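You operate a simulated robot arm through the tools that you are given. There is no shell and no other tool.

Carry out the task below with a simulated robot arm. There is one attempt and no reset: what you move stays moved.

TASK
Put things in order on the door side of the work table. At the end: the pink foam pad stands where the white paliverte carton (marked "TEAL") stood; the white paliverte carton is on the orange tub (marked "CLIPS"); the purple hot roller from the door side of the work table stands where the yellow cloth stood; the yellow cloth stands on top of the grey card; whatever was shut is shut again. Leave all else as you found it, and nothing knocked over.

The check looks at the end state, three seconds after you hand in, the way a careful person would. Anything else that was tipped, shoved, dropped, spilled or broken makes it a failure. Flat cloth is picked up by pressing the open fingertips on it (5 to 10 N) and closing them slowly along it; thin cloth reads only 2 to 8 mm in the jaws.

THE ROBOT
A 7-joint arm with a two-finger gripper, fixed in place. Base frame: the origin is at the foot of the arm, x ahead of it, y to its left, z up; the work surface is at about z = 0. Lengths are in m, angles in rad, forces in N, time in s.
With the tool pointing down near the work surface it reaches from about 0.16 to 0.38 m from the base axis. Its first joint turns from -1.257 to 1.257 rad. Payload 0.6 kg.
The tool frame sits at the grasp point between the pads (the TCP): z along the fingers, y along the line on which they close. The tips reach 0.022 m beyond it. The gripper opens to 0.092 m; its body begins 0.065 m behind the TCP.
Orientation is that of the tool frame in the base frame, as [roll, pitch, yaw] about the fixed x, y, z axes, in that order (R = Rz(yaw) Ry(pitch) Rx(roll)). With the fingers straight down and closing along the base's y, the tool's x points along the base's -x, its y along +y and its z along -z.

THE INTERFACE
- The arm moves only by the tool arm_command. Its argument "increments" is a list of rows, each a list of 7 numbers: the shift along the base's x, y, z in units of 200 mm (1.0 is 200 mm), then the turn, a rotation vector about the base's x, y, z in units of 120 degrees (1.0 is 120 degrees), then the closure, from 0 (fully open) to 1 (shut). In form: [[dx, dy, dz, wx, wy, wz, hand], ...]. A call has 1 to 20 rows; each row is the pose to reach, as a shift and turn from the pose commanded when the call began. A call with a number of a shift or a turn outside -1 to 1 is refused whole. A row lasts 0.2 s, in which the tool goes at most 0.05 m and 0.15 rad; a call with a longer step from one row to the next is refused whole, and so is a gripper value outside its range. Where a pose cannot be reached the arm comes as near as it can. A force on the tool above 40 N (or 10 N above the force at the start of the call, whichever is more), or a blocked arm, ends the call early, and 0.2 s more pass. The fingers move at their own pace (about 0.0599 m/s each) and stop on an object; they squeeze with about 26 N. The grip force told is the motor's: it shows also when the fingers shut on nothing. Time passes only in rows, and 0.2 s behind the last, so rows that repeat a pose let the fingers close. The reply holds the time, the measured pose of the TCP, the force on the tool along the base axes, the opening and the grip force, in the units named above and with some noise, with the torque about the TCP (base axes, N m) and any sound that the robot's microphone picked up.
- Cameras (640 x 400 px; columns grow to the right, rows downward): "scene" is fixed at [0.0541, -0.2828, 0.4053]; the picture's right is [0.71, -0.70, 0.00], its down [-0.47, -0.48, -0.75] and it looks along [0.52, 0.53, -0.67] (base axes); focal length 214 px, centre (320, 200). "wrist" rides on the gripper at [0.071, 0.019, -0.102] in the tool frame; the picture's right is [-0.26, 0.97, 0.00], its down [-0.75, -0.20, -0.62] and it looks along [-0.60, -0.16, 0.78] (tool axes); focal length 280 px, centre (320, 200). There is no depth. A picture from a camera that has moved, and an enlarged one, comes with that camera's place and axes in the base frame and with its lens. The place of the scene camera against the robot may be out by one fixed shift of up to 0.012 m in any direction.
- snapshot(camera): a new picture of that camera. No time passes.
- enlarge(camera, box): a new picture of the part [left, top, right, bottom] of that camera's present view, enlarged. No time passes.
- hand_in(): hands the job in; it is judged then, once.

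Nothing tells you positions but the pictures and the camera data. Unless the task says otherwise, let go and move clear before handing in.

The tools are called after "Call:" as a command line: name --pt "numbers of a row" for each row, then --argument value for the rest, lists and objects as JSON in quotes. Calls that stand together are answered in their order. arm_command: Moves the arm, as the interface text tells. Its arguments: {"type":"object","properties":{"increments":{"type":"array"}},"required":["increments"]} The other tools are called the same way: snapshot (camera) takes a picture; enlarge (camera, box) takes an enlarged picture of a part of a camera's view; hand_in () hands the job in.

At the start:

```text
clock: 0.0
tcp_pos: [0.2344, -0.0836, 0.2563]
tool_rot: [3.141, -0.001, -3.14]
ft_force: [0.9, -0.3, -0.1]
moment: [-0.04, -0.05, -0.01]
width: 0.0921
gripper_force: 0.0
```

scene: 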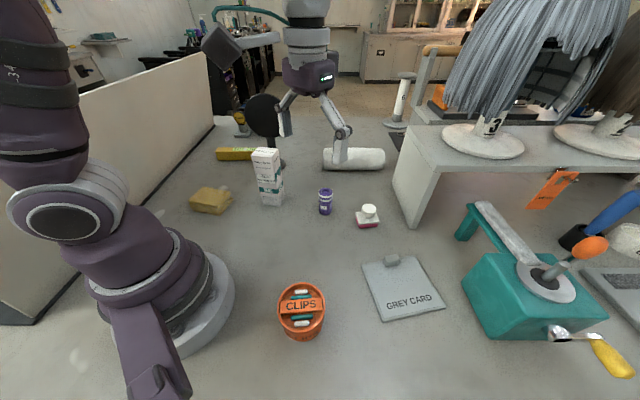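
wrist: 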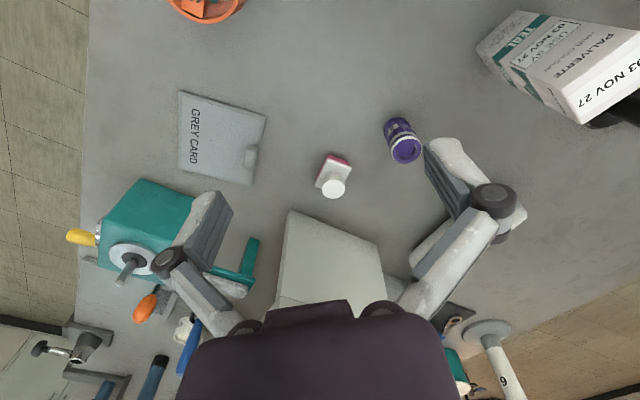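

I see a work table with a white carton, a yellow cloth, a purple roller, a small pink pad with a white thing on it, a grey card and an orange CLIPS tub. I'll look closer before moving anything.

Call:
enlarge --camera "scene" --box '[180, 130, 400, 268]'

Call:
enlarge --camera "scene" --box '[240, 230, 480, 380]'

Call:
enlarge --camera "scene" --box '[400, 100, 640, 250]'

Call:
enlarge --camera "wrist" --box '[160, 70, 480, 270]'

Call:
enlarge --camera "scene" --box '[300, 170, 400, 232]'

```text
2.90 times, centred on (290, 199) of scene
camera zoom: at [0.0541, -0.2828, 0.4053], right [0.71, -0.7, 0.0], down [-0.47, -0.48, -0.75], along [0.52, 0.53, -0.67], focal length 622 px, centre (407, 203)
```

zoom: 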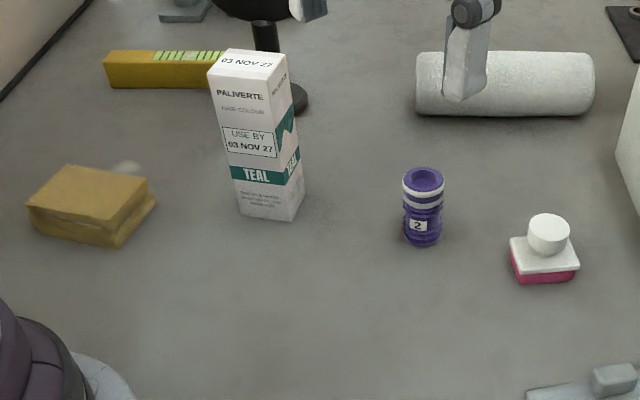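

```text
2.67 times, centred on (360, 305) of scene
camera zoom: at [0.0541, -0.2828, 0.4053], right [0.71, -0.7, 0.0], down [-0.47, -0.48, -0.75], along [0.52, 0.53, -0.67], focal length 572 px, centre (213, -80)
```

zoom: 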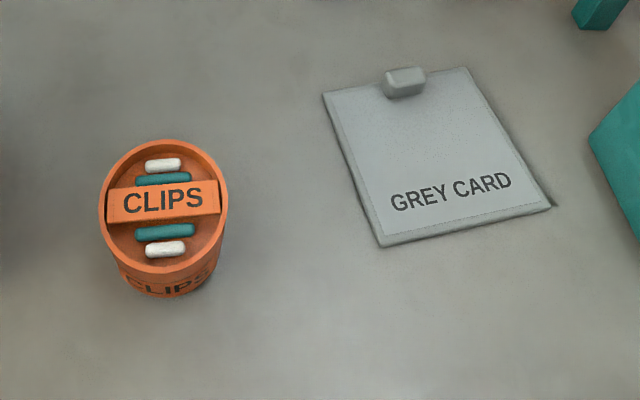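

```text
2.67 times, centred on (520, 175) of scene
camera zoom: at [0.0541, -0.2828, 0.4053], right [0.71, -0.7, 0.0], down [-0.47, -0.48, -0.75], along [0.52, 0.53, -0.67], focal length 572 px, centre (-213, 267)
```

zoom: 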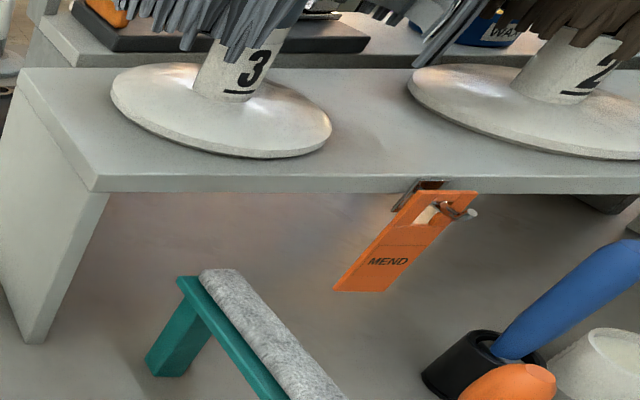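

```text
2.00 times, centred on (320, 170) of wrist
camera zoom: at [0.164, -0.0632, 0.3599], right [0.26, 0.97, 0.0], down [0.75, -0.2, 0.62], along [0.6, -0.16, -0.78], focal length 561 px, centre (320, 260)
```

zoom: 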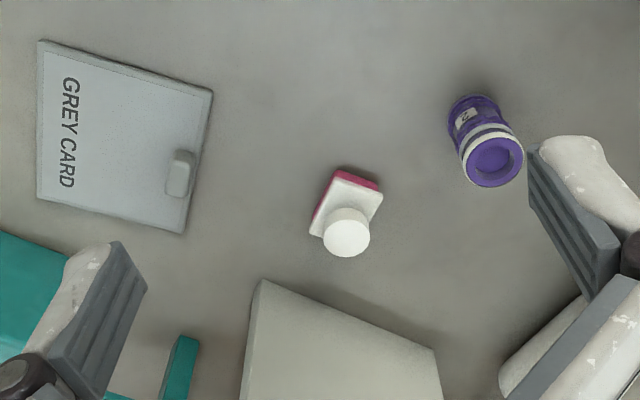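

```text
6.40 times, centred on (350, 201) of scene
camera zoom: at [0.0541, -0.2828, 0.4053], right [0.71, -0.7, 0.0], down [-0.47, -0.48, -0.75], along [0.52, 0.53, -0.67], focal length 1373 px, centre (128, 194)
```

zoom: 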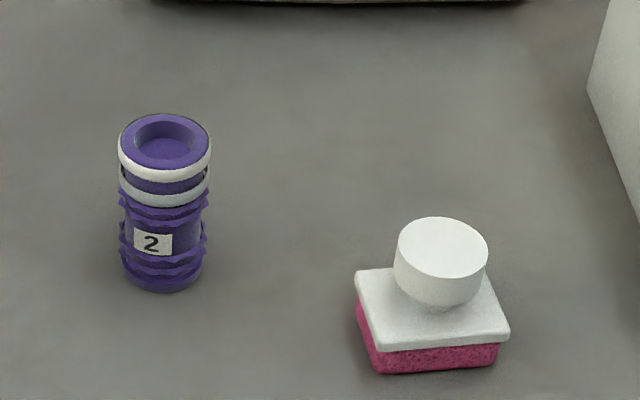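

The carton stands at about (0.276, 0.130), 0.15 m tall, and the tub is near (0.13, -0.16). I'll look closer at the cloth, the tub and the background before planning.

Call:
enlarge --camera "scene" --box '[180, 170, 244, 210]'

Call:
enlarge --camera "scene" --box '[262, 275, 342, 345]'

Call:
enlarge --camera "scene" --box '[180, 0, 420, 180]'

Call:
enlarge --camera "scene" --box '[440, 160, 640, 390]'

Call:
enlarge --camera "scene" --box '[240, 140, 300, 215]'

Call:
enlarge --camera "wrist" --box '[440, 0, 640, 140]'

```text
10.00 times, centred on (212, 190) of scene
camera zoom: at [0.0541, -0.2828, 0.4053], right [0.71, -0.7, 0.0], down [-0.47, -0.48, -0.75], along [0.52, 0.53, -0.67], focal length 2145 px, centre (1400, 300)
```

zoom: 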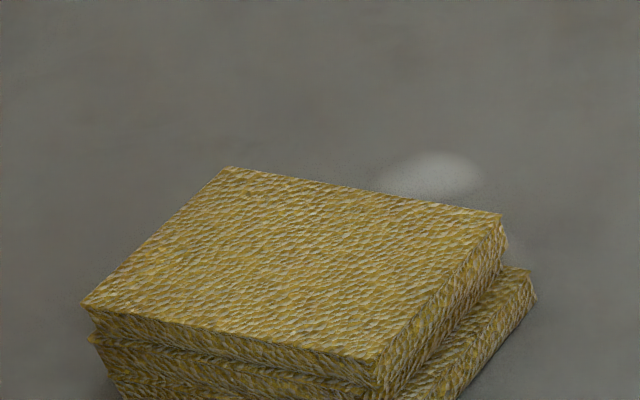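

```text
5.71 times, centred on (302, 310) of scene
camera zoom: at [0.0541, -0.2828, 0.4053], right [0.71, -0.7, 0.0], down [-0.47, -0.48, -0.75], along [0.52, 0.53, -0.67], focal length 1226 px, centre (423, -429)
```

zoom: 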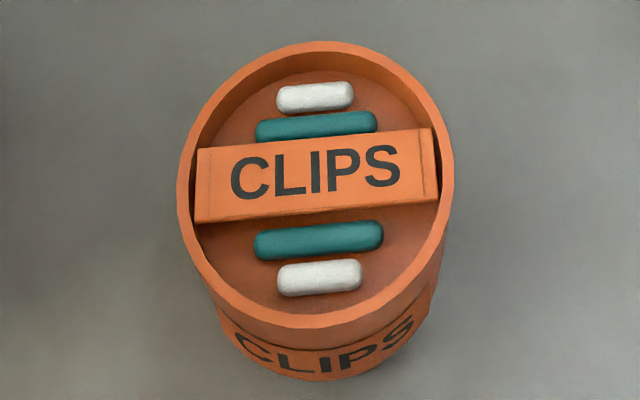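

```text
2.22 times, centred on (300, 90) of scene
camera zoom: at [0.0541, -0.2828, 0.4053], right [0.71, -0.7, 0.0], down [-0.47, -0.48, -0.75], along [0.52, 0.53, -0.67], focal length 477 px, centre (364, 444)
```

zoom: 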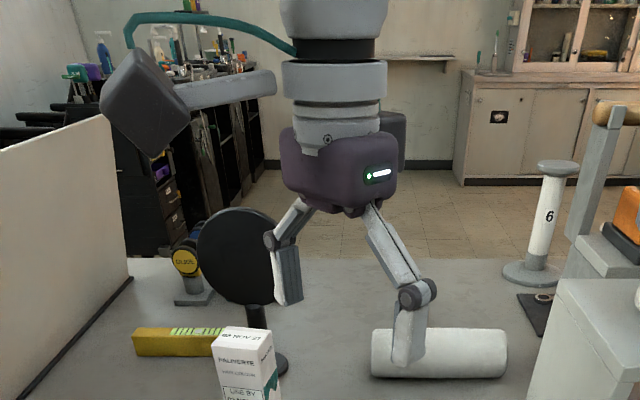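

```text
1.74 times, centred on (540, 275) of scene
camera zoom: at [0.0541, -0.2828, 0.4053], right [0.71, -0.7, 0.0], down [-0.47, -0.48, -0.75], along [0.52, 0.53, -0.67], focal length 373 px, centre (-63, 70)
```

zoom: 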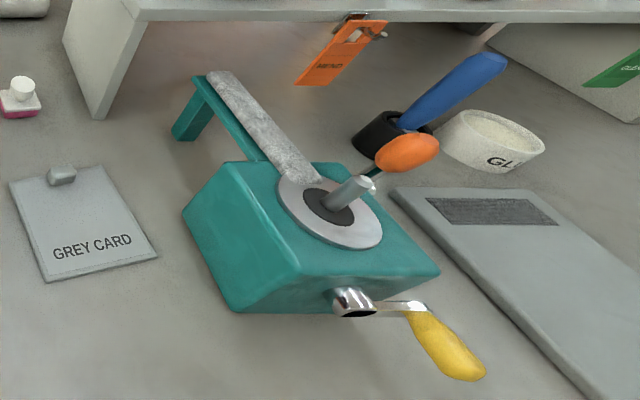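

```text
5.33 times, centred on (270, 178) of scene
camera zoom: at [0.0541, -0.2828, 0.4053], right [0.71, -0.7, 0.0], down [-0.47, -0.48, -0.75], along [0.52, 0.53, -0.67], focal length 1144 px, centre (587, 320)
```

zoom: 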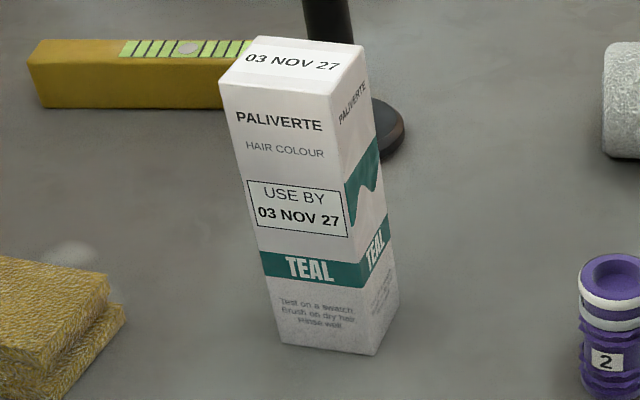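

```text
2.86 times, centred on (540, 70) of wrist
camera zoom: at [0.164, -0.0632, 0.3599], right [0.26, 0.97, 0.0], down [0.75, -0.2, 0.62], along [0.6, -0.16, -0.78], focal length 801 px, centre (-309, 571)
```

zoom: 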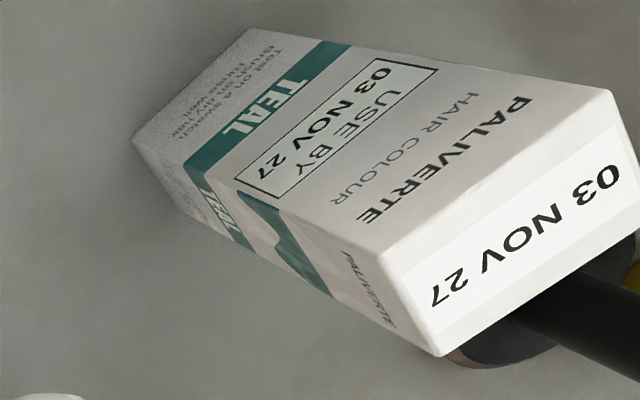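

The tub has a bar across its mouth, so I need its exact heights. I'll swing the wrist camera over the tub, staying high, to look at it.

Call:
arm_command --pt "-0.067 -0.055 -0.02 0 0 -0.054 0" --pt "-0.135 -0.109 -0.04 0 0 -0.107 0" --pt "-0.202 -0.164 -0.06 0 0 -0.161 0" --pt "-0.27 -0.218 -0.08 0 0 -0.214 0" --pt "-0.337 -0.273 -0.1 0 0 -0.268 0" --pt "-0.405 -0.327 -0.12 0 0 -0.321 0" --pt "-0.472 -0.382 -0.14 0 0 -0.375 0" --pt "-0.472 -0.382 -0.14 0 0 -0.375 0"

Call:
snapshot --camera "wrist"

Call:
snapshot --camera "scene"

```text
clock: 1.8
tcp_pos: [0.1394, -0.1601, 0.2277]
tool_rot: [-3.141, 0.001, 2.355]
ft_force: [0.1, -0.2, 0.4]
moment: [-0.01, 0.0, 0.01]
width: 0.0922
gripper_force: 0.1
```

```text
taken
camera wrist: at [0.1033, -0.0964, 0.3309], right [0.87, 0.5, 0.0], down [0.39, -0.68, 0.62], along [0.31, -0.54, -0.78], focal length 280 px, centre (320, 200)
```

wrist: 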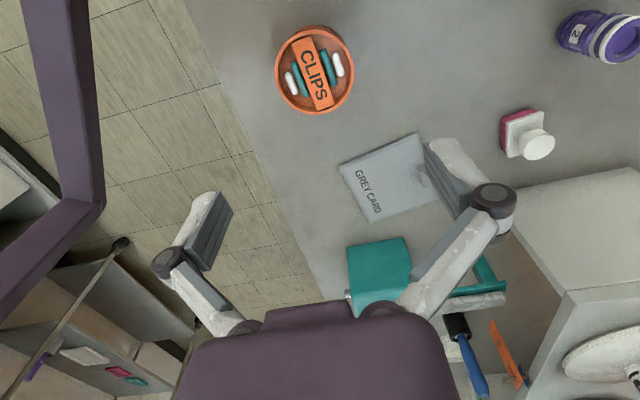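

```text
taken
```

scene: 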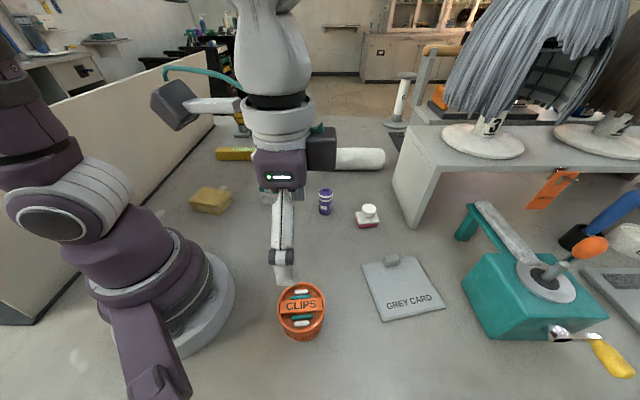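

Call:
enlarge --camera "wrist" --box '[260, 10, 380, 130]'

Call:
enlarge --camera "wrist" --box '[330, 90, 570, 240]'

```text
3.33 times, centred on (320, 70) of wrist
camera zoom: at [0.1033, -0.0964, 0.3309], right [0.87, 0.5, 0.0], down [0.39, -0.68, 0.62], along [0.31, -0.54, -0.78], focal length 935 px, centre (320, 633)
```

zoom: 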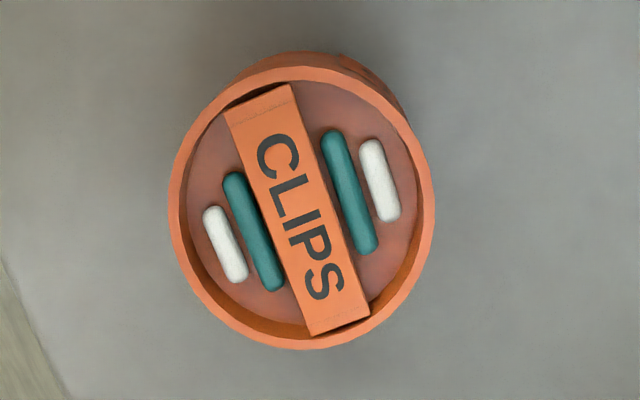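

```text
2.67 times, centred on (450, 165) of wrist
camera zoom: at [0.1033, -0.0964, 0.3309], right [0.87, 0.5, 0.0], down [0.39, -0.68, 0.62], along [0.31, -0.54, -0.78], focal length 748 px, centre (-27, 293)
```

zoom: 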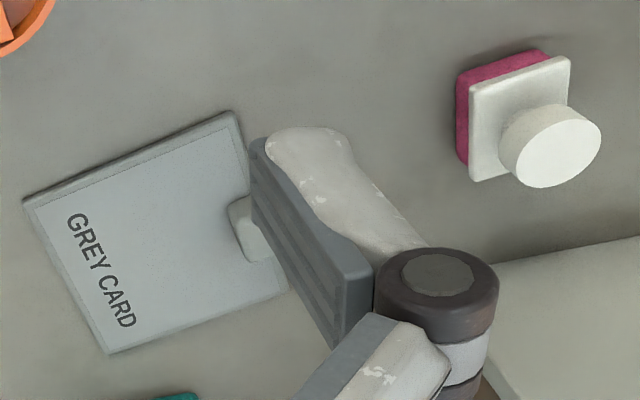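

The tub bar sits at or a little below the rim, near (0.132, -0.158). I'll lower the camera by 0.10 m, with the fingertips still well above the tub, for a better measure.

Call:
arm_command --pt "0 0 -0.2 0 0 0 0" --pt "0 0 -0.4 0 0 0 0" --pt "0 0 -0.5 0 0 0 0" --pt "0 0 -0.5 0 0 0 0"

Call:
snapshot --camera "wrist"

Call:
enlarge --camera "wrist" --box '[220, 40, 420, 240]'

```text
clock: 2.8
tcp_pos: [0.139, -0.1602, 0.129]
tool_rot: [-3.141, 0.0, 2.358]
ft_force: [-0.2, -0.5, -0.4]
moment: [0.01, -0.02, 0.0]
width: 0.0918
gripper_force: 0.0
```

```text
taken
camera wrist: at [0.1024, -0.096, 0.2311], right [0.87, 0.5, 0.0], down [0.39, -0.68, 0.62], along [0.31, -0.54, -0.78], focal length 280 px, centre (320, 200)
```

wrist: 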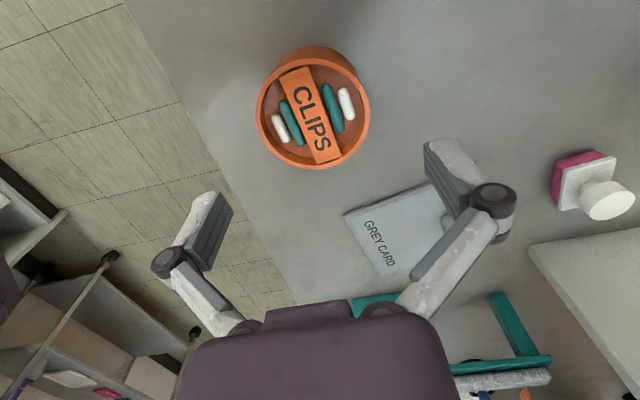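

```text
2.00 times, centred on (320, 140) of wrist
camera zoom: at [0.1024, -0.096, 0.2311], right [0.87, 0.5, 0.0], down [0.39, -0.68, 0.62], along [0.31, -0.54, -0.78], focal length 561 px, centre (320, 320)
```

zoom: 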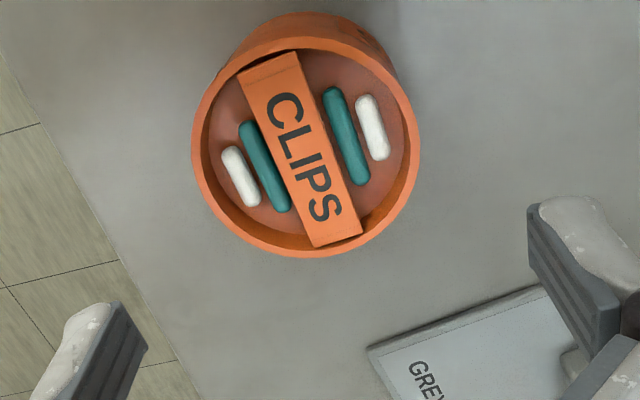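

Call:
enlarge --camera "wrist" --box '[250, 40, 380, 175]'

Call:
enlarge --camera "wrist" --box '[510, 130, 640, 230]'

```text
2.96 times, centred on (315, 108) of wrist
camera zoom: at [0.1024, -0.096, 0.2311], right [0.87, 0.5, 0.0], down [0.39, -0.68, 0.62], along [0.31, -0.54, -0.78], focal length 831 px, centre (335, 474)
```

zoom: 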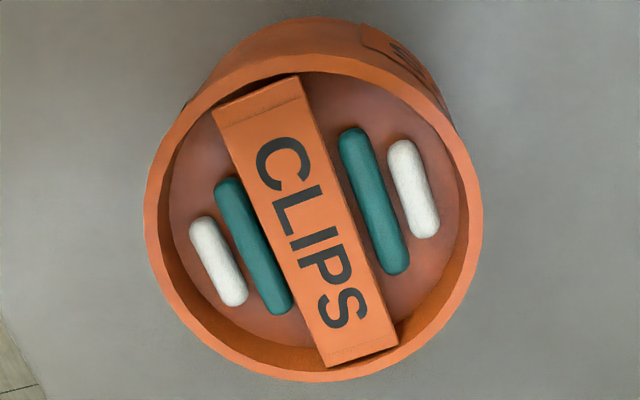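

```text
4.00 times, centred on (575, 180) of wrist
camera zoom: at [0.1024, -0.096, 0.2311], right [0.87, 0.5, 0.0], down [0.39, -0.68, 0.62], along [0.31, -0.54, -0.78], focal length 1122 px, centre (-700, 280)
```

zoom: 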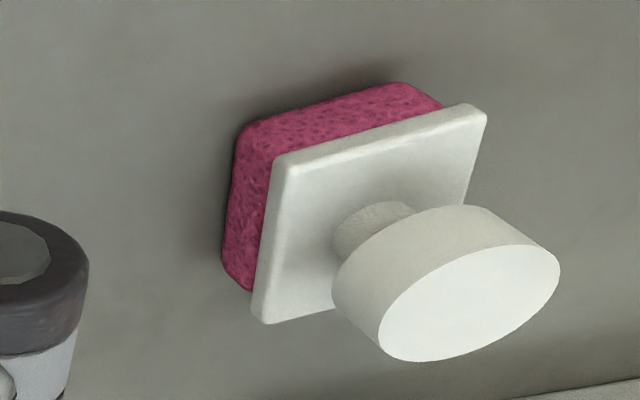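

The tub centre is about (0.135, -0.163), rim about 0.05 m high. Next I lift and swing over to the carton to measure it precisely.

Call:
arm_command --pt "0 0 0.2 0 0 0 0" --pt "0.04 0.1 0.4 0 0 0.054 0" --pt "0.1 0.25 0.6 0 0 0.108 0" --pt "0.16 0.4 0.655 0 0 0.162 0" --pt "0.23 0.55 0.655 0 0 0.216 0" --pt "0.305 0.7 0.655 0 0 0.27 0" --pt "0.305 0.7 0.655 0 0 0.323 0"

Call:
arm_command --pt "0.05 0.12 0 0 0 0.054 0" --pt "0.1 0.25 0 0 0 0.108 0" --pt "0.16 0.4 0 0 0 0.162 0" --pt "0.23 0.55 0 0 0 0.216 0" --pt "0.31 0.7 0 0 0 0.27 0" --pt "0.31 0.7 0 0 0 0.323 0" --pt "0.31 0.7 0 0 0 0.323 0"

Call:
snapshot --camera "wrist"

Call:
snapshot --camera "scene"

```text
refused: row 3 steps farther than a row can; nothing moved
```

```text
clock: 4.4
tcp_pos: [0.2013, -0.019, 0.1293]
tool_rot: [3.141, 0.0, 3.035]
ft_force: [0.1, -0.4, -0.5]
moment: [0.01, 0.03, -0.02]
width: 0.0921
gripper_force: 0.0
```

```text
taken
camera wrist: at [0.1336, 0.0087, 0.2321], right [0.36, 0.93, 0.0], down [0.73, -0.28, 0.62], along [0.58, -0.23, -0.78], focal length 280 px, centre (320, 200)
```

wrist: 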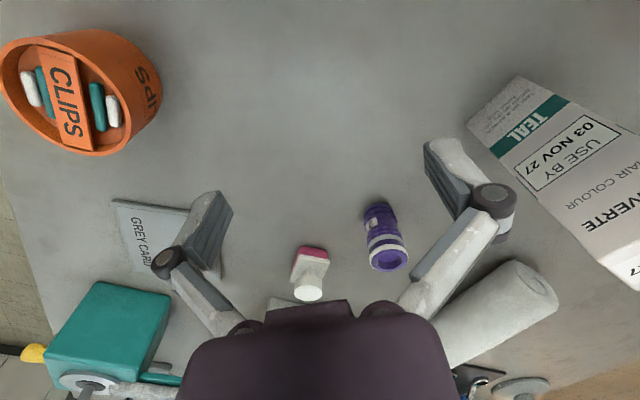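

```text
taken
```

scene: 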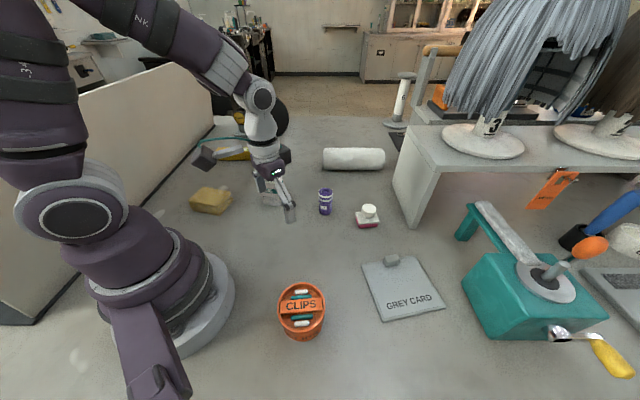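

The first call was refused and the second ran at the lower height, but it touched nothing; I'll send moves one at a time from now on. This view happens to show the tub obliquely, so I'll zoom in on it.

Call:
enlarge --camera "wrist" --box '[0, 20, 170, 165]'

Call:
enlarge --camera "wrist" --box '[440, 60, 640, 200]'

Call:
enlarge --camera "wrist" --box '[280, 190, 420, 310]'

```text
2.76 times, centred on (85, 92) of wrist
camera zoom: at [0.1336, 0.0087, 0.2321], right [0.36, 0.93, 0.0], down [0.73, -0.28, 0.62], along [0.58, -0.23, -0.78], focal length 774 px, centre (968, 497)
```

zoom: 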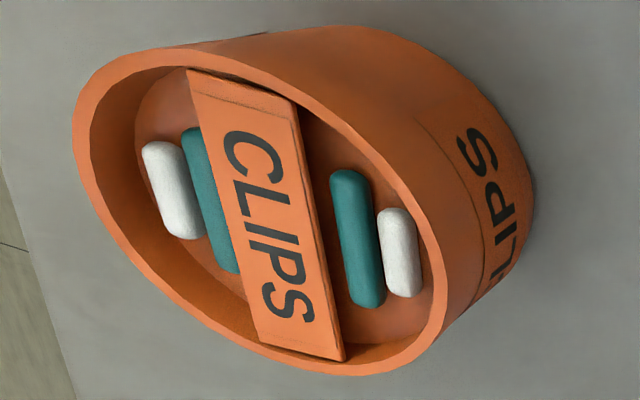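

```text
2.86 times, centred on (540, 130) of wrist
camera zoom: at [0.1336, 0.0087, 0.2321], right [0.36, 0.93, 0.0], down [0.73, -0.28, 0.62], along [0.58, -0.23, -0.78], focal length 801 px, centre (-309, 400)
```

zoom: 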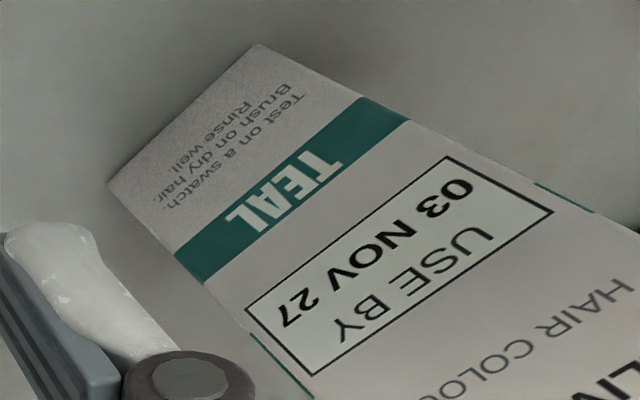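

```text
3.33 times, centred on (350, 250) of wrist
camera zoom: at [0.1336, 0.0087, 0.2321], right [0.36, 0.93, 0.0], down [0.73, -0.28, 0.62], along [0.58, -0.23, -0.78], focal length 935 px, centre (220, 33)
```

zoom: 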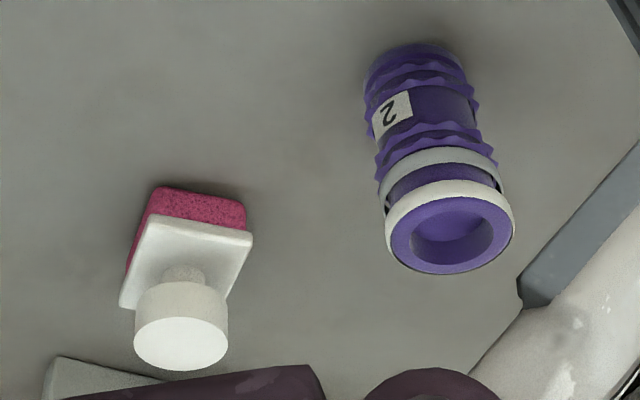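

The bar and rim are about flush at z ≈ 0.053, so the carton should stand well there. Next I go up and over the carton to measure it from above.

Call:
arm_command --pt "0 0 0.24 0 0 0 0" --pt "0 0 0.48 0 0 0 0" --pt "0 0 0.705 0 0 0.03 0" --pt "0.06 0.14 0.705 0 0 0.095 0" --pt "0.12 0.28 0.705 0 0 0.16 0" --pt "0.18 0.42 0.705 0 0 0.225 0" --pt "0.24 0.54 0.705 0 0 0.29 0" --pt "0.29 0.645 0.705 0 0 0.332 0" --pt "0.29 0.645 0.705 0 0 0.332 0"

Call:
snapshot --camera "wrist"

Call:
snapshot --camera "scene"

```text
clock: 6.4
tcp_pos: [0.2603, 0.1094, 0.2694]
tool_rot: [3.141, 0.001, -2.554]
ft_force: [-0.6, 0.2, -0.8]
moment: [-0.03, 0.0, -0.02]
width: 0.0919
gripper_force: 0.0
```

```text
taken
camera wrist: at [0.1915, 0.0872, 0.3722], right [-0.32, 0.95, 0.0], down [0.74, 0.25, 0.62], along [0.59, 0.2, -0.78], focal length 280 px, centre (320, 200)
```

wrist: 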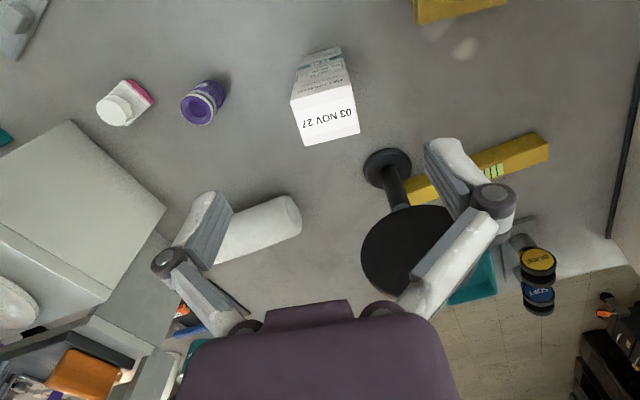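

```text
taken
```

scene: 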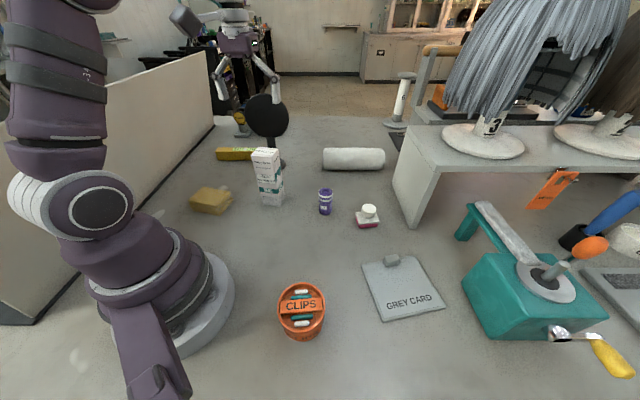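

Call:
enlarge --camera "wrist" --box '[270, 30, 390, 160]'

Call:
enlarge --camera "wrist" --box '[80, 60, 240, 140]'

Call:
enlarge --camera "wrist" --box '[340, 110, 580, 320]'

```text
3.08 times, centred on (330, 95) of wrist
camera zoom: at [0.1915, 0.0872, 0.3722], right [-0.32, 0.95, 0.0], down [0.74, 0.25, 0.62], along [0.59, 0.2, -0.78], focal length 863 px, centre (289, 523)
```

zoom: 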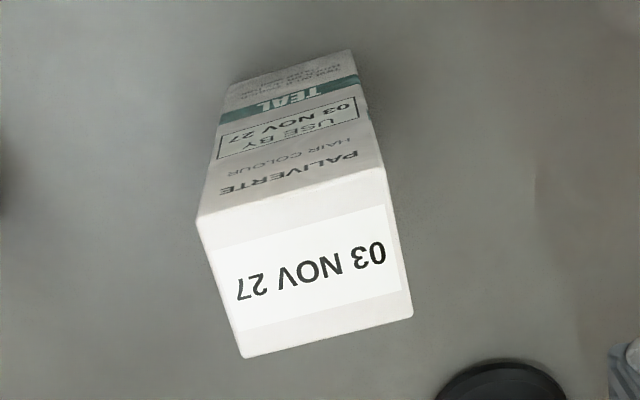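

```text
4.00 times, centred on (160, 100) of wrist
camera zoom: at [0.1915, 0.0872, 0.3722], right [-0.32, 0.95, 0.0], down [0.74, 0.25, 0.62], along [0.59, 0.2, -0.78], focal length 1122 px, centre (960, 600)
```

zoom: 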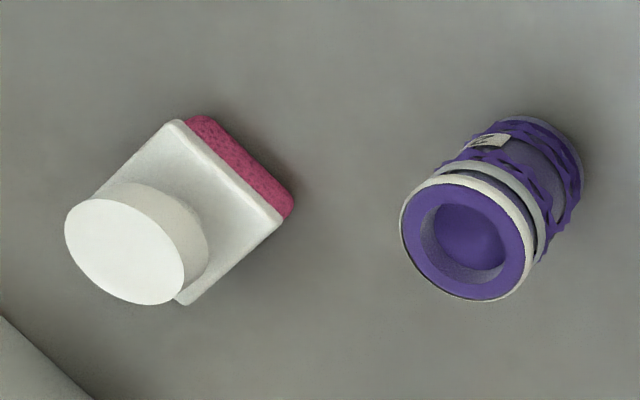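

```text
1.90 times, centred on (460, 215) of wrist
camera zoom: at [0.1915, 0.0872, 0.3722], right [-0.32, 0.95, 0.0], down [0.74, 0.25, 0.62], along [0.59, 0.2, -0.78], focal length 534 px, centre (53, 171)
```

zoom: 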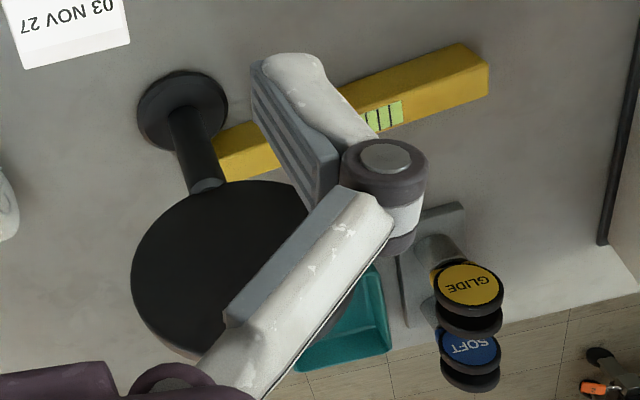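

The carton is 0.050 x 0.042 x 0.147 m, centred at about (0.277, 0.122), with its long side lined up with the jaws at the present yaw. I'll centre over it and lower the open fingers around its upper half.

Call:
arm_command --pt "0.085 0.064 0 0 0 0.0025 0" --pt "0.085 0.064 -0.15 0 0 0.0025 0" --pt "0.085 0.064 -0.3 0 0 0.0025 0" --pt "0.085 0.064 -0.45 0 0 0.0025 0" --pt "0.085 0.064 -0.6 0 0 0.0025 0" --pt "0.085 0.064 -0.72 0 0 0.0025 0" --pt "0.085 0.064 -0.822 0 0 0.0025 0" --pt "0.085 0.064 -0.822 0 0 0.0025 0"

Call:
snapshot --camera "wrist"

Call:
snapshot --camera "scene"

```text
clock: 8.2
tcp_pos: [0.2738, 0.1234, 0.106]
tool_rot: [-3.141, -0.001, -2.549]
ft_force: [0.4, 1.8, -0.2]
moment: [0.01, -0.02, -0.01]
width: 0.0921
gripper_force: 0.0
```

```text
taken
camera wrist: at [0.2048, 0.1003, 0.2087], right [-0.32, 0.95, 0.0], down [0.74, 0.25, 0.62], along [0.59, 0.2, -0.78], focal length 280 px, centre (320, 200)
```

wrist: 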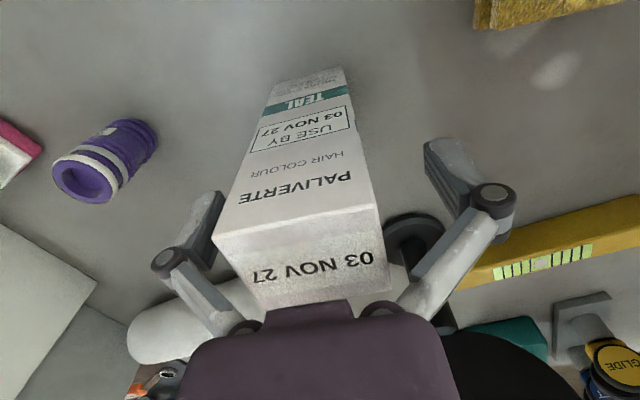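

```text
taken
```

scene: 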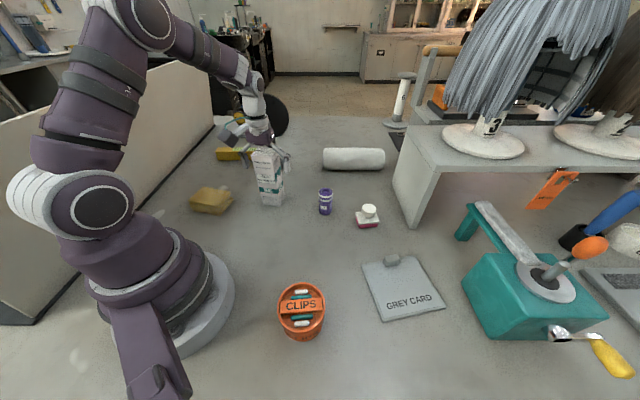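

The fingers straddle the carton with clearance on both sides. The measured pose is about 3 mm off what I commanded, so I'll hold still to check it settles.

Call:
arm_command --pt "0 0 0 0 0 0 0" --pt "0 0 0 0 0 0 0"

Call:
enlarge --camera "scene" --box '[200, 80, 340, 220]'

Call:
enlarge --camera "wrist" --box '[150, 100, 550, 350]'

```text
clock: 8.8
tcp_pos: [0.2735, 0.1235, 0.106]
tool_rot: [3.141, -0.001, -2.549]
ft_force: [0.5, 0.6, 0.1]
moment: [0.03, 0.01, -0.04]
width: 0.0921
gripper_force: 0.1
```

```text
2.86 times, centred on (270, 150) of scene
camera zoom: at [0.0541, -0.2828, 0.4053], right [0.71, -0.7, 0.0], down [-0.47, -0.48, -0.75], along [0.52, 0.53, -0.67], focal length 613 px, centre (463, 343)
```

zoom: 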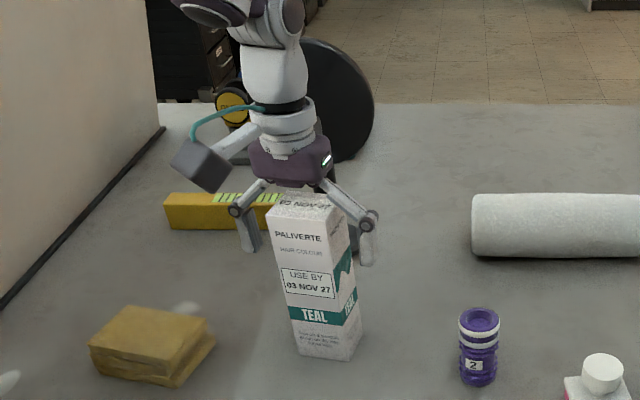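

```text
1.60 times, centred on (350, 225) of wrist
camera zoom: at [0.2049, 0.1003, 0.2089], right [-0.32, 0.95, 0.0], down [0.74, 0.25, 0.62], along [0.59, 0.2, -0.78], focal length 449 px, centre (272, 160)
```

zoom: 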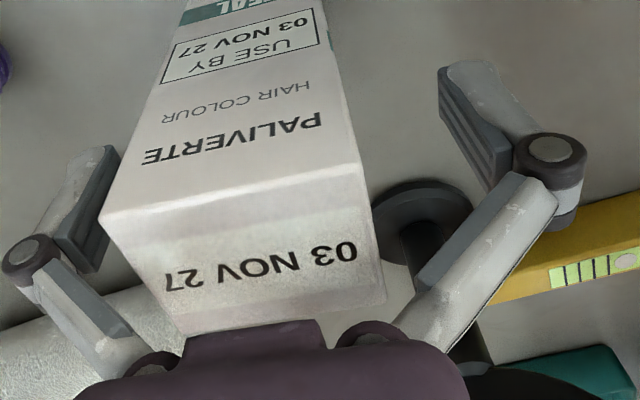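

The pose is steady and free of contact, and the carton is about 2.5 mm off-centre in the jaws. I'll correct that and then close.

Call:
arm_command --pt "0.011 -0.009 0 0 0 0 0" --pt "0.011 -0.009 0 0 0 0 0.3" --pt "0.011 -0.009 0 0 0 0 0.6" --pt "0.011 -0.009 0 0 0 0 1" --pt "0.011 -0.009 0 0 0 0 1" --pt "0.011 -0.009 0 0 0 0 1"

Call:
snapshot --camera "wrist"

Call:
enlarge --camera "scene" --box '[200, 80, 340, 220]'

```text
clock: 10.2
tcp_pos: [0.2763, 0.1224, 0.1055]
tool_rot: [-3.141, -0.001, -2.549]
ft_force: [-0.3, -3.4, 14.6]
moment: [-0.06, 0.29, 0.07]
width: 0.0589
gripper_force: 26.5
```

```text
taken
camera wrist: at [0.2079, 0.0991, 0.2089], right [-0.32, 0.95, 0.0], down [0.74, 0.25, 0.63], along [0.59, 0.2, -0.78], focal length 280 px, centre (320, 200)
```

wrist: 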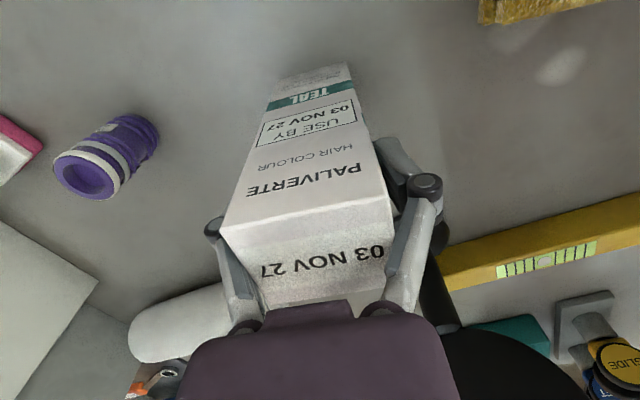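

```text
2.86 times, centred on (270, 150) of scene
camera zoom: at [0.054, -0.2828, 0.4053], right [0.71, -0.7, 0.0], down [-0.47, -0.48, -0.75], along [0.52, 0.53, -0.67], focal length 613 px, centre (463, 343)
```

zoom: 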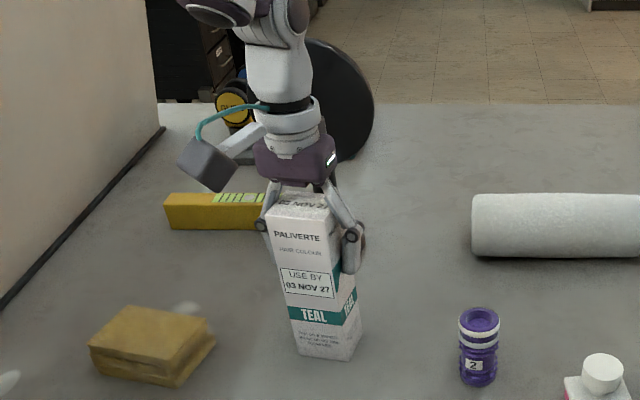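

Call:
enlarge --camera "wrist" --box '[180, 50, 480, 340]'

Call:
enlarge --camera "scene" --box '[235, 120, 305, 215]'

```text
1.38 times, centred on (330, 195) of wrist
camera zoom: at [0.2079, 0.0991, 0.2089], right [-0.32, 0.95, 0.0], down [0.74, 0.25, 0.63], along [0.59, 0.2, -0.78], focal length 387 px, centre (306, 207)
```

zoom: 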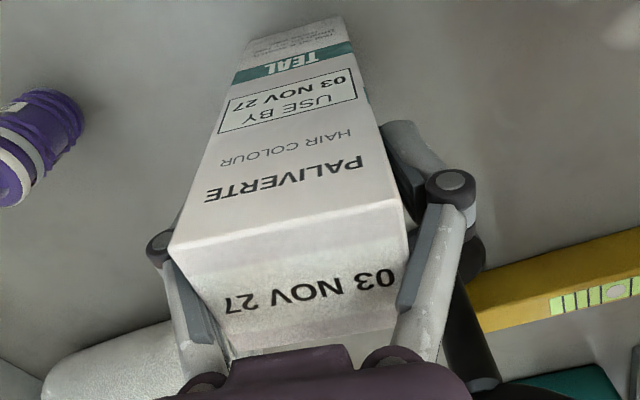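

```text
4.21 times, centred on (270, 168) of scene
camera zoom: at [0.054, -0.2828, 0.4053], right [0.71, -0.7, 0.0], down [-0.47, -0.48, -0.75], along [0.52, 0.53, -0.67], focal length 903 px, centre (530, 337)
```

zoom: 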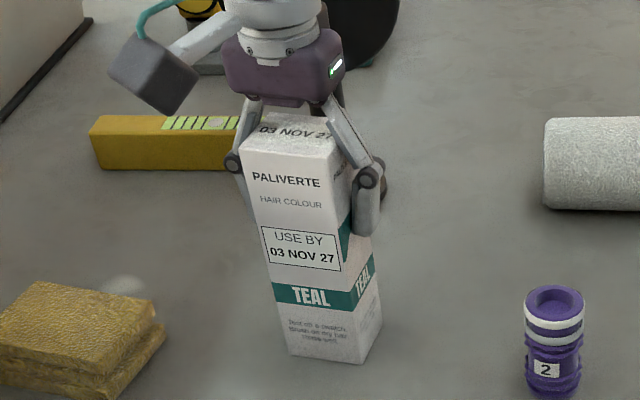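

The gripper's inner links lean inward above the pads and are bearing on the carton's top edges, so I gripped too low. I'll open gently, rise about 20 mm and check the carton.

Call:
arm_command --pt "0 0 0 0 0 0 0.6" --pt "0 0 0 0 0 0 0.3" --pt "0 0 0 0 0 0 0" --pt "0 0 0 0 0 0 0" --pt "0 0 0.05 0 0 0 0" --pt "0 0 0.095 0 0 0 0" --pt "0 0 0.095 0 0 0 0"

Call:
snapshot --camera "wrist"

Call:
enlarge --camera "scene" --box '[235, 120, 305, 215]'

```text
clock: 11.8
tcp_pos: [0.2787, 0.1225, 0.1239]
tool_rot: [-3.142, 0.001, -2.549]
ft_force: [-0.3, 0.7, -0.7]
moment: [0.0, -0.03, 0.0]
width: 0.0921
gripper_force: 0.1
```

```text
taken
camera wrist: at [0.2093, 0.0988, 0.2264], right [-0.32, 0.95, 0.0], down [0.74, 0.25, 0.63], along [0.59, 0.2, -0.78], focal length 280 px, centre (320, 200)
```

wrist: 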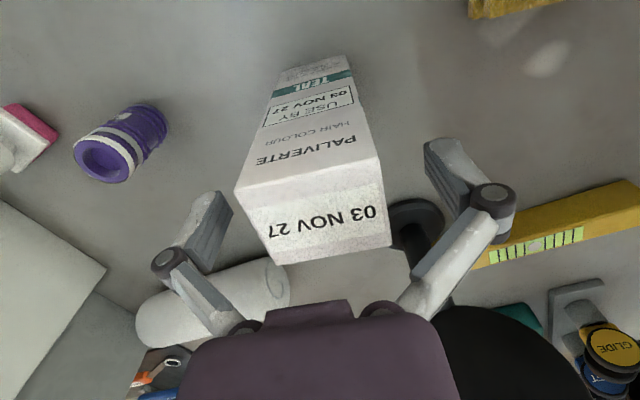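

```text
4.21 times, centred on (270, 168) of scene
camera zoom: at [0.0541, -0.2828, 0.4053], right [0.71, -0.7, 0.0], down [-0.47, -0.48, -0.75], along [0.52, 0.53, -0.67], focal length 903 px, centre (530, 337)
```

zoom: 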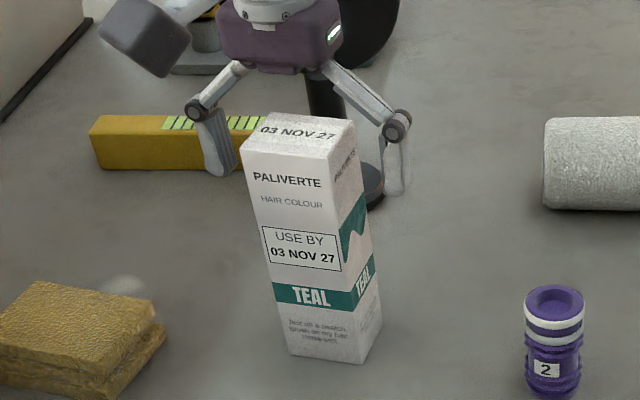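

The carton is upright and unharmed, now centred between the pads with its top below the knuckles. Closing on it.

Call:
arm_command --pt "0 0 0 0 0 0 0.3" --pt "0 0 0 0 0 0 0.6" --pt "0 0 0 0 0 0 1" --pt "0 0 0 0 0 0 1" --pt "0 0 0 0 0 0 1"

Call:
snapshot --camera "wrist"

Call:
enlarge --camera "scene" --box '[235, 120, 305, 215]'

```text
clock: 13.0
tcp_pos: [0.2782, 0.1218, 0.1243]
tool_rot: [3.142, -0.001, -2.55]
ft_force: [-0.9, 0.1, 6.7]
moment: [-0.06, 0.07, 0.0]
width: 0.0492
gripper_force: 25.6
```

```text
taken
camera wrist: at [0.2093, 0.0989, 0.2264], right [-0.32, 0.95, 0.0], down [0.74, 0.25, 0.63], along [0.59, 0.2, -0.78], focal length 280 px, centre (320, 200)
```

wrist: 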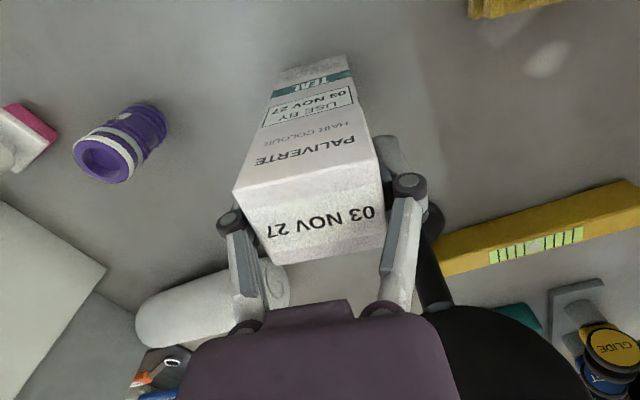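

```text
4.21 times, centred on (270, 168) of scene
camera zoom: at [0.0541, -0.2828, 0.4053], right [0.71, -0.7, 0.0], down [-0.47, -0.48, -0.75], along [0.52, 0.53, -0.67], focal length 903 px, centre (530, 337)
```

zoom: 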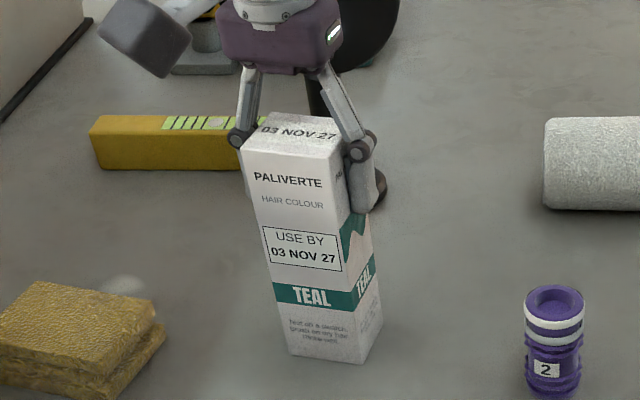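

The grip reads 0.049 m, which matches the carton. Lifting straight up 0.10 m.

Call:
arm_command --pt "0 0 0.05 0 0 0 1" --pt "0 0 0.15 0 0 0 1" --pt "0 0 0.3 0 0 0 1" --pt "0 0 0.45 0 0 0 1" --pt "0 0 0.5 0 0 0 1" --pt "0 0 0.5 0 0 0 1"

Call:
snapshot --camera "scene"

Call:
snapshot --camera "wrist"

```text
clock: 14.4
tcp_pos: [0.2808, 0.1209, 0.224]
tool_rot: [-3.141, 0.001, -2.55]
ft_force: [-0.9, 0.6, 0.0]
moment: [0.0, 0.0, 0.01]
width: 0.0494
gripper_force: 26.1
```

```text
taken
```

scene: 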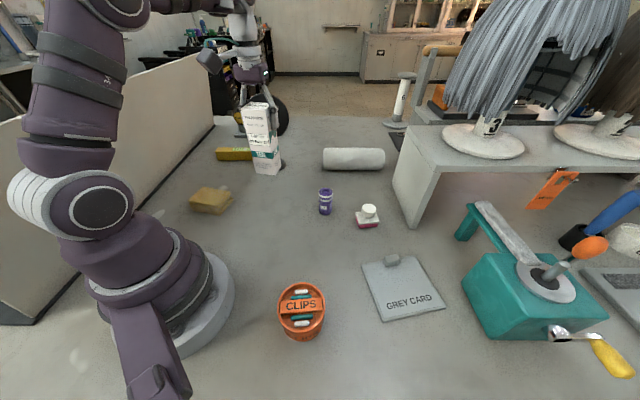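

```text
taken
camera wrist: at [0.2113, 0.0989, 0.3268], right [-0.32, 0.95, 0.0], down [0.74, 0.25, 0.62], along [0.59, 0.2, -0.78], focal length 280 px, centre (320, 200)
```

wrist: 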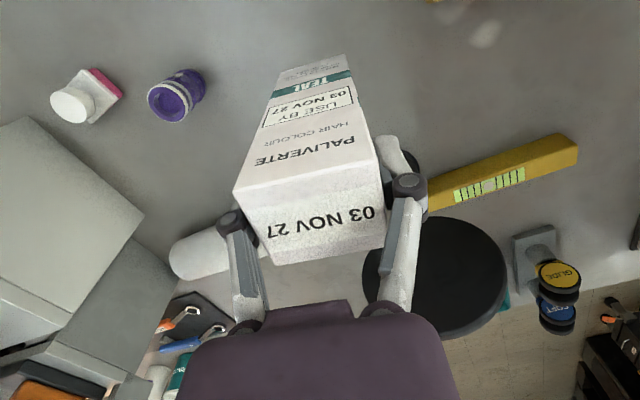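

The carton is held cleanly. I'll carry it in two stages toward the tub, keeping its bottom at z ≈ 0.10.

Call:
arm_command --pt "-0.02 -0.04 0 0 0 -0.018 1" --pt "-0.06 -0.12 0 0 0 -0.053 1" --pt "-0.11 -0.22 0 0 0 -0.096 1" --pt "-0.16 -0.32 0 0 0 -0.139 1" --pt "-0.21 -0.42 0 0 0 -0.182 1" --pt "-0.26 -0.52 0 0 0 -0.225 1" --pt "-0.31 -0.62 0 0 0 -0.268 1" --pt "-0.34 -0.68 0 0 0 -0.295 1" --pt "-0.354 -0.705 0 0 0 -0.307 1" --pt "-0.354 -0.705 0 0 0 -0.307 1"

```text
clock: 16.6
tcp_pos: [0.2083, -0.0189, 0.2248]
tool_rot: [3.141, -0.002, 3.09]
ft_force: [-0.3, 0.1, -1.2]
moment: [0.01, -0.01, -0.02]
width: 0.0495
gripper_force: 25.9
```

Call:
arm_command --pt "-0.02 -0.04 0 0 0 -0.018 1" --pt "-0.06 -0.12 0 0 0 -0.053 1" --pt "-0.11 -0.22 0 0 0 -0.096 1" --pt "-0.16 -0.32 0 0 0 -0.139 1" --pt "-0.21 -0.42 0 0 0 -0.182 1" --pt "-0.26 -0.52 0 0 0 -0.225 1" --pt "-0.31 -0.62 0 0 0 -0.265 1" --pt "-0.345 -0.68 0 0 0 -0.29 1" --pt "-0.364 -0.7205 0 0 0 -0.305 1" --pt "-0.364 -0.7205 0 0 0 -0.305 1"

Call:
snapshot --camera "wrist"

Call:
snapshot --camera "scene"

```text
clock: 18.8
tcp_pos: [0.1367, -0.1649, 0.2238]
tool_rot: [3.141, -0.001, 2.452]
ft_force: [0.7, -0.2, -0.5]
moment: [0.02, 0.01, 0.04]
width: 0.0495
gripper_force: 25.9
```

```text
taken
camera wrist: at [0.0944, -0.1048, 0.327], right [0.82, 0.58, 0.0], down [0.45, -0.64, 0.62], along [0.36, -0.51, -0.78], focal length 280 px, centre (320, 200)
```

wrist: 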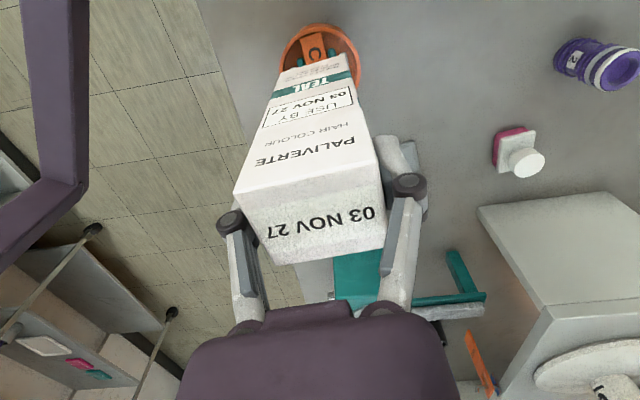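

```text
taken
```

scene: 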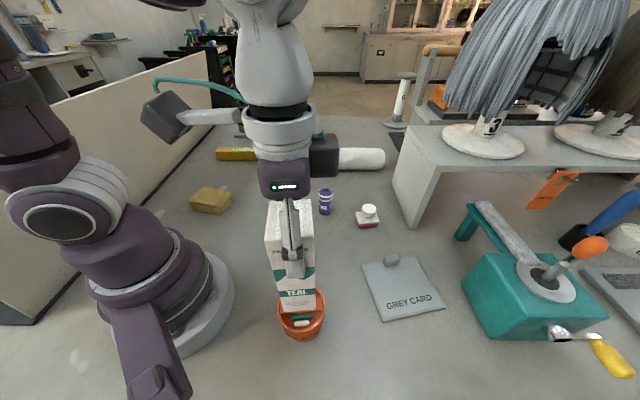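

The carton is over the tub within 2 mm. I'll trim that and descend to just above the rim.

Call:
arm_command --pt "-0.006 0.0095 -0.05 0 0 0 1" --pt "-0.006 0.0095 -0.1 0 0 0 1" --pt "-0.006 0.0095 -0.14 0 0 0 1" --pt "-0.006 0.0095 -0.16 0 0 0 1" --pt "-0.006 0.0095 -0.16 0 0 0 1"

Call:
enlarge --camera "wrist" --box '[220, 0, 420, 140]'

Call:
enlarge --camera "scene" --box '[240, 190, 360, 350]'

```text
clock: 20.0
tcp_pos: [0.1338, -0.1635, 0.1938]
tool_rot: [-3.141, -0.001, 2.452]
ft_force: [0.6, 0.0, -1.0]
moment: [-0.06, 0.0, 0.02]
width: 0.0494
gripper_force: 25.9
```

```text
2.86 times, centred on (320, 70) of wrist
camera zoom: at [0.0926, -0.1018, 0.296], right [0.82, 0.58, 0.0], down [0.45, -0.64, 0.62], along [0.36, -0.51, -0.78], focal length 801 px, centre (320, 571)
```

zoom: 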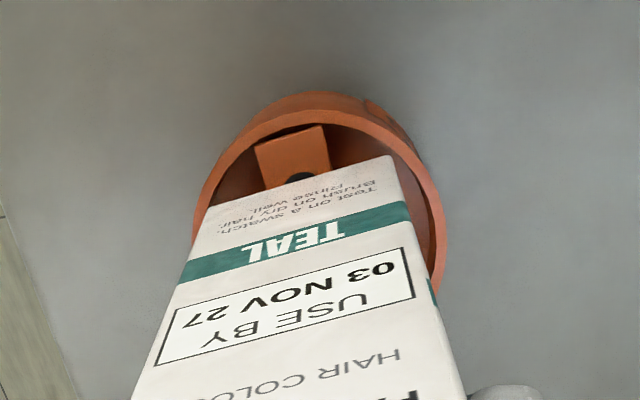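

```text
2.50 times, centred on (300, 270) of scene
camera zoom: at [0.0541, -0.2828, 0.4053], right [0.71, -0.7, 0.0], down [-0.47, -0.48, -0.75], along [0.52, 0.53, -0.67], focal length 536 px, centre (370, 25)
```

zoom: 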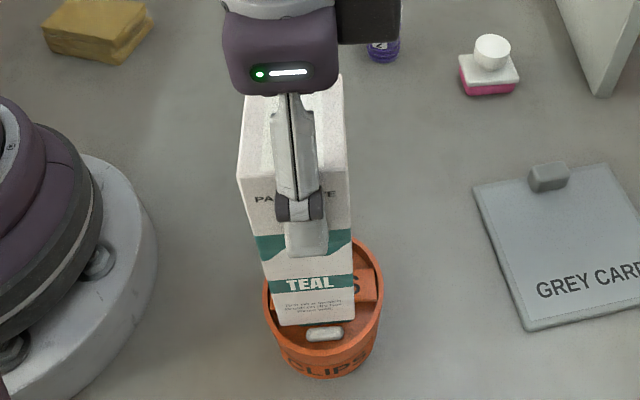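

Everything lines up: the carton's bottom is about 15 mm above the bar and centred. I'll trim 1.5 mm and come down in small steps, feeling for contact.

Call:
arm_command --pt "0.007 0.005 -0.02 0 0 0 1" --pt "0.007 0.005 -0.04 0 0 0 1" --pt "0.007 0.005 -0.05 0 0 0 1" --pt "0.007 0.005 -0.055 0 0 0 1" --pt "0.007 0.005 -0.055 0 0 0 1"

```text
clock: 21.2
tcp_pos: [0.1355, -0.162, 0.1808]
tool_rot: [3.14, 0.0, 2.452]
ft_force: [-0.4, 0.2, -0.7]
moment: [0.04, -0.03, -0.01]
width: 0.0492
gripper_force: 26.2
```

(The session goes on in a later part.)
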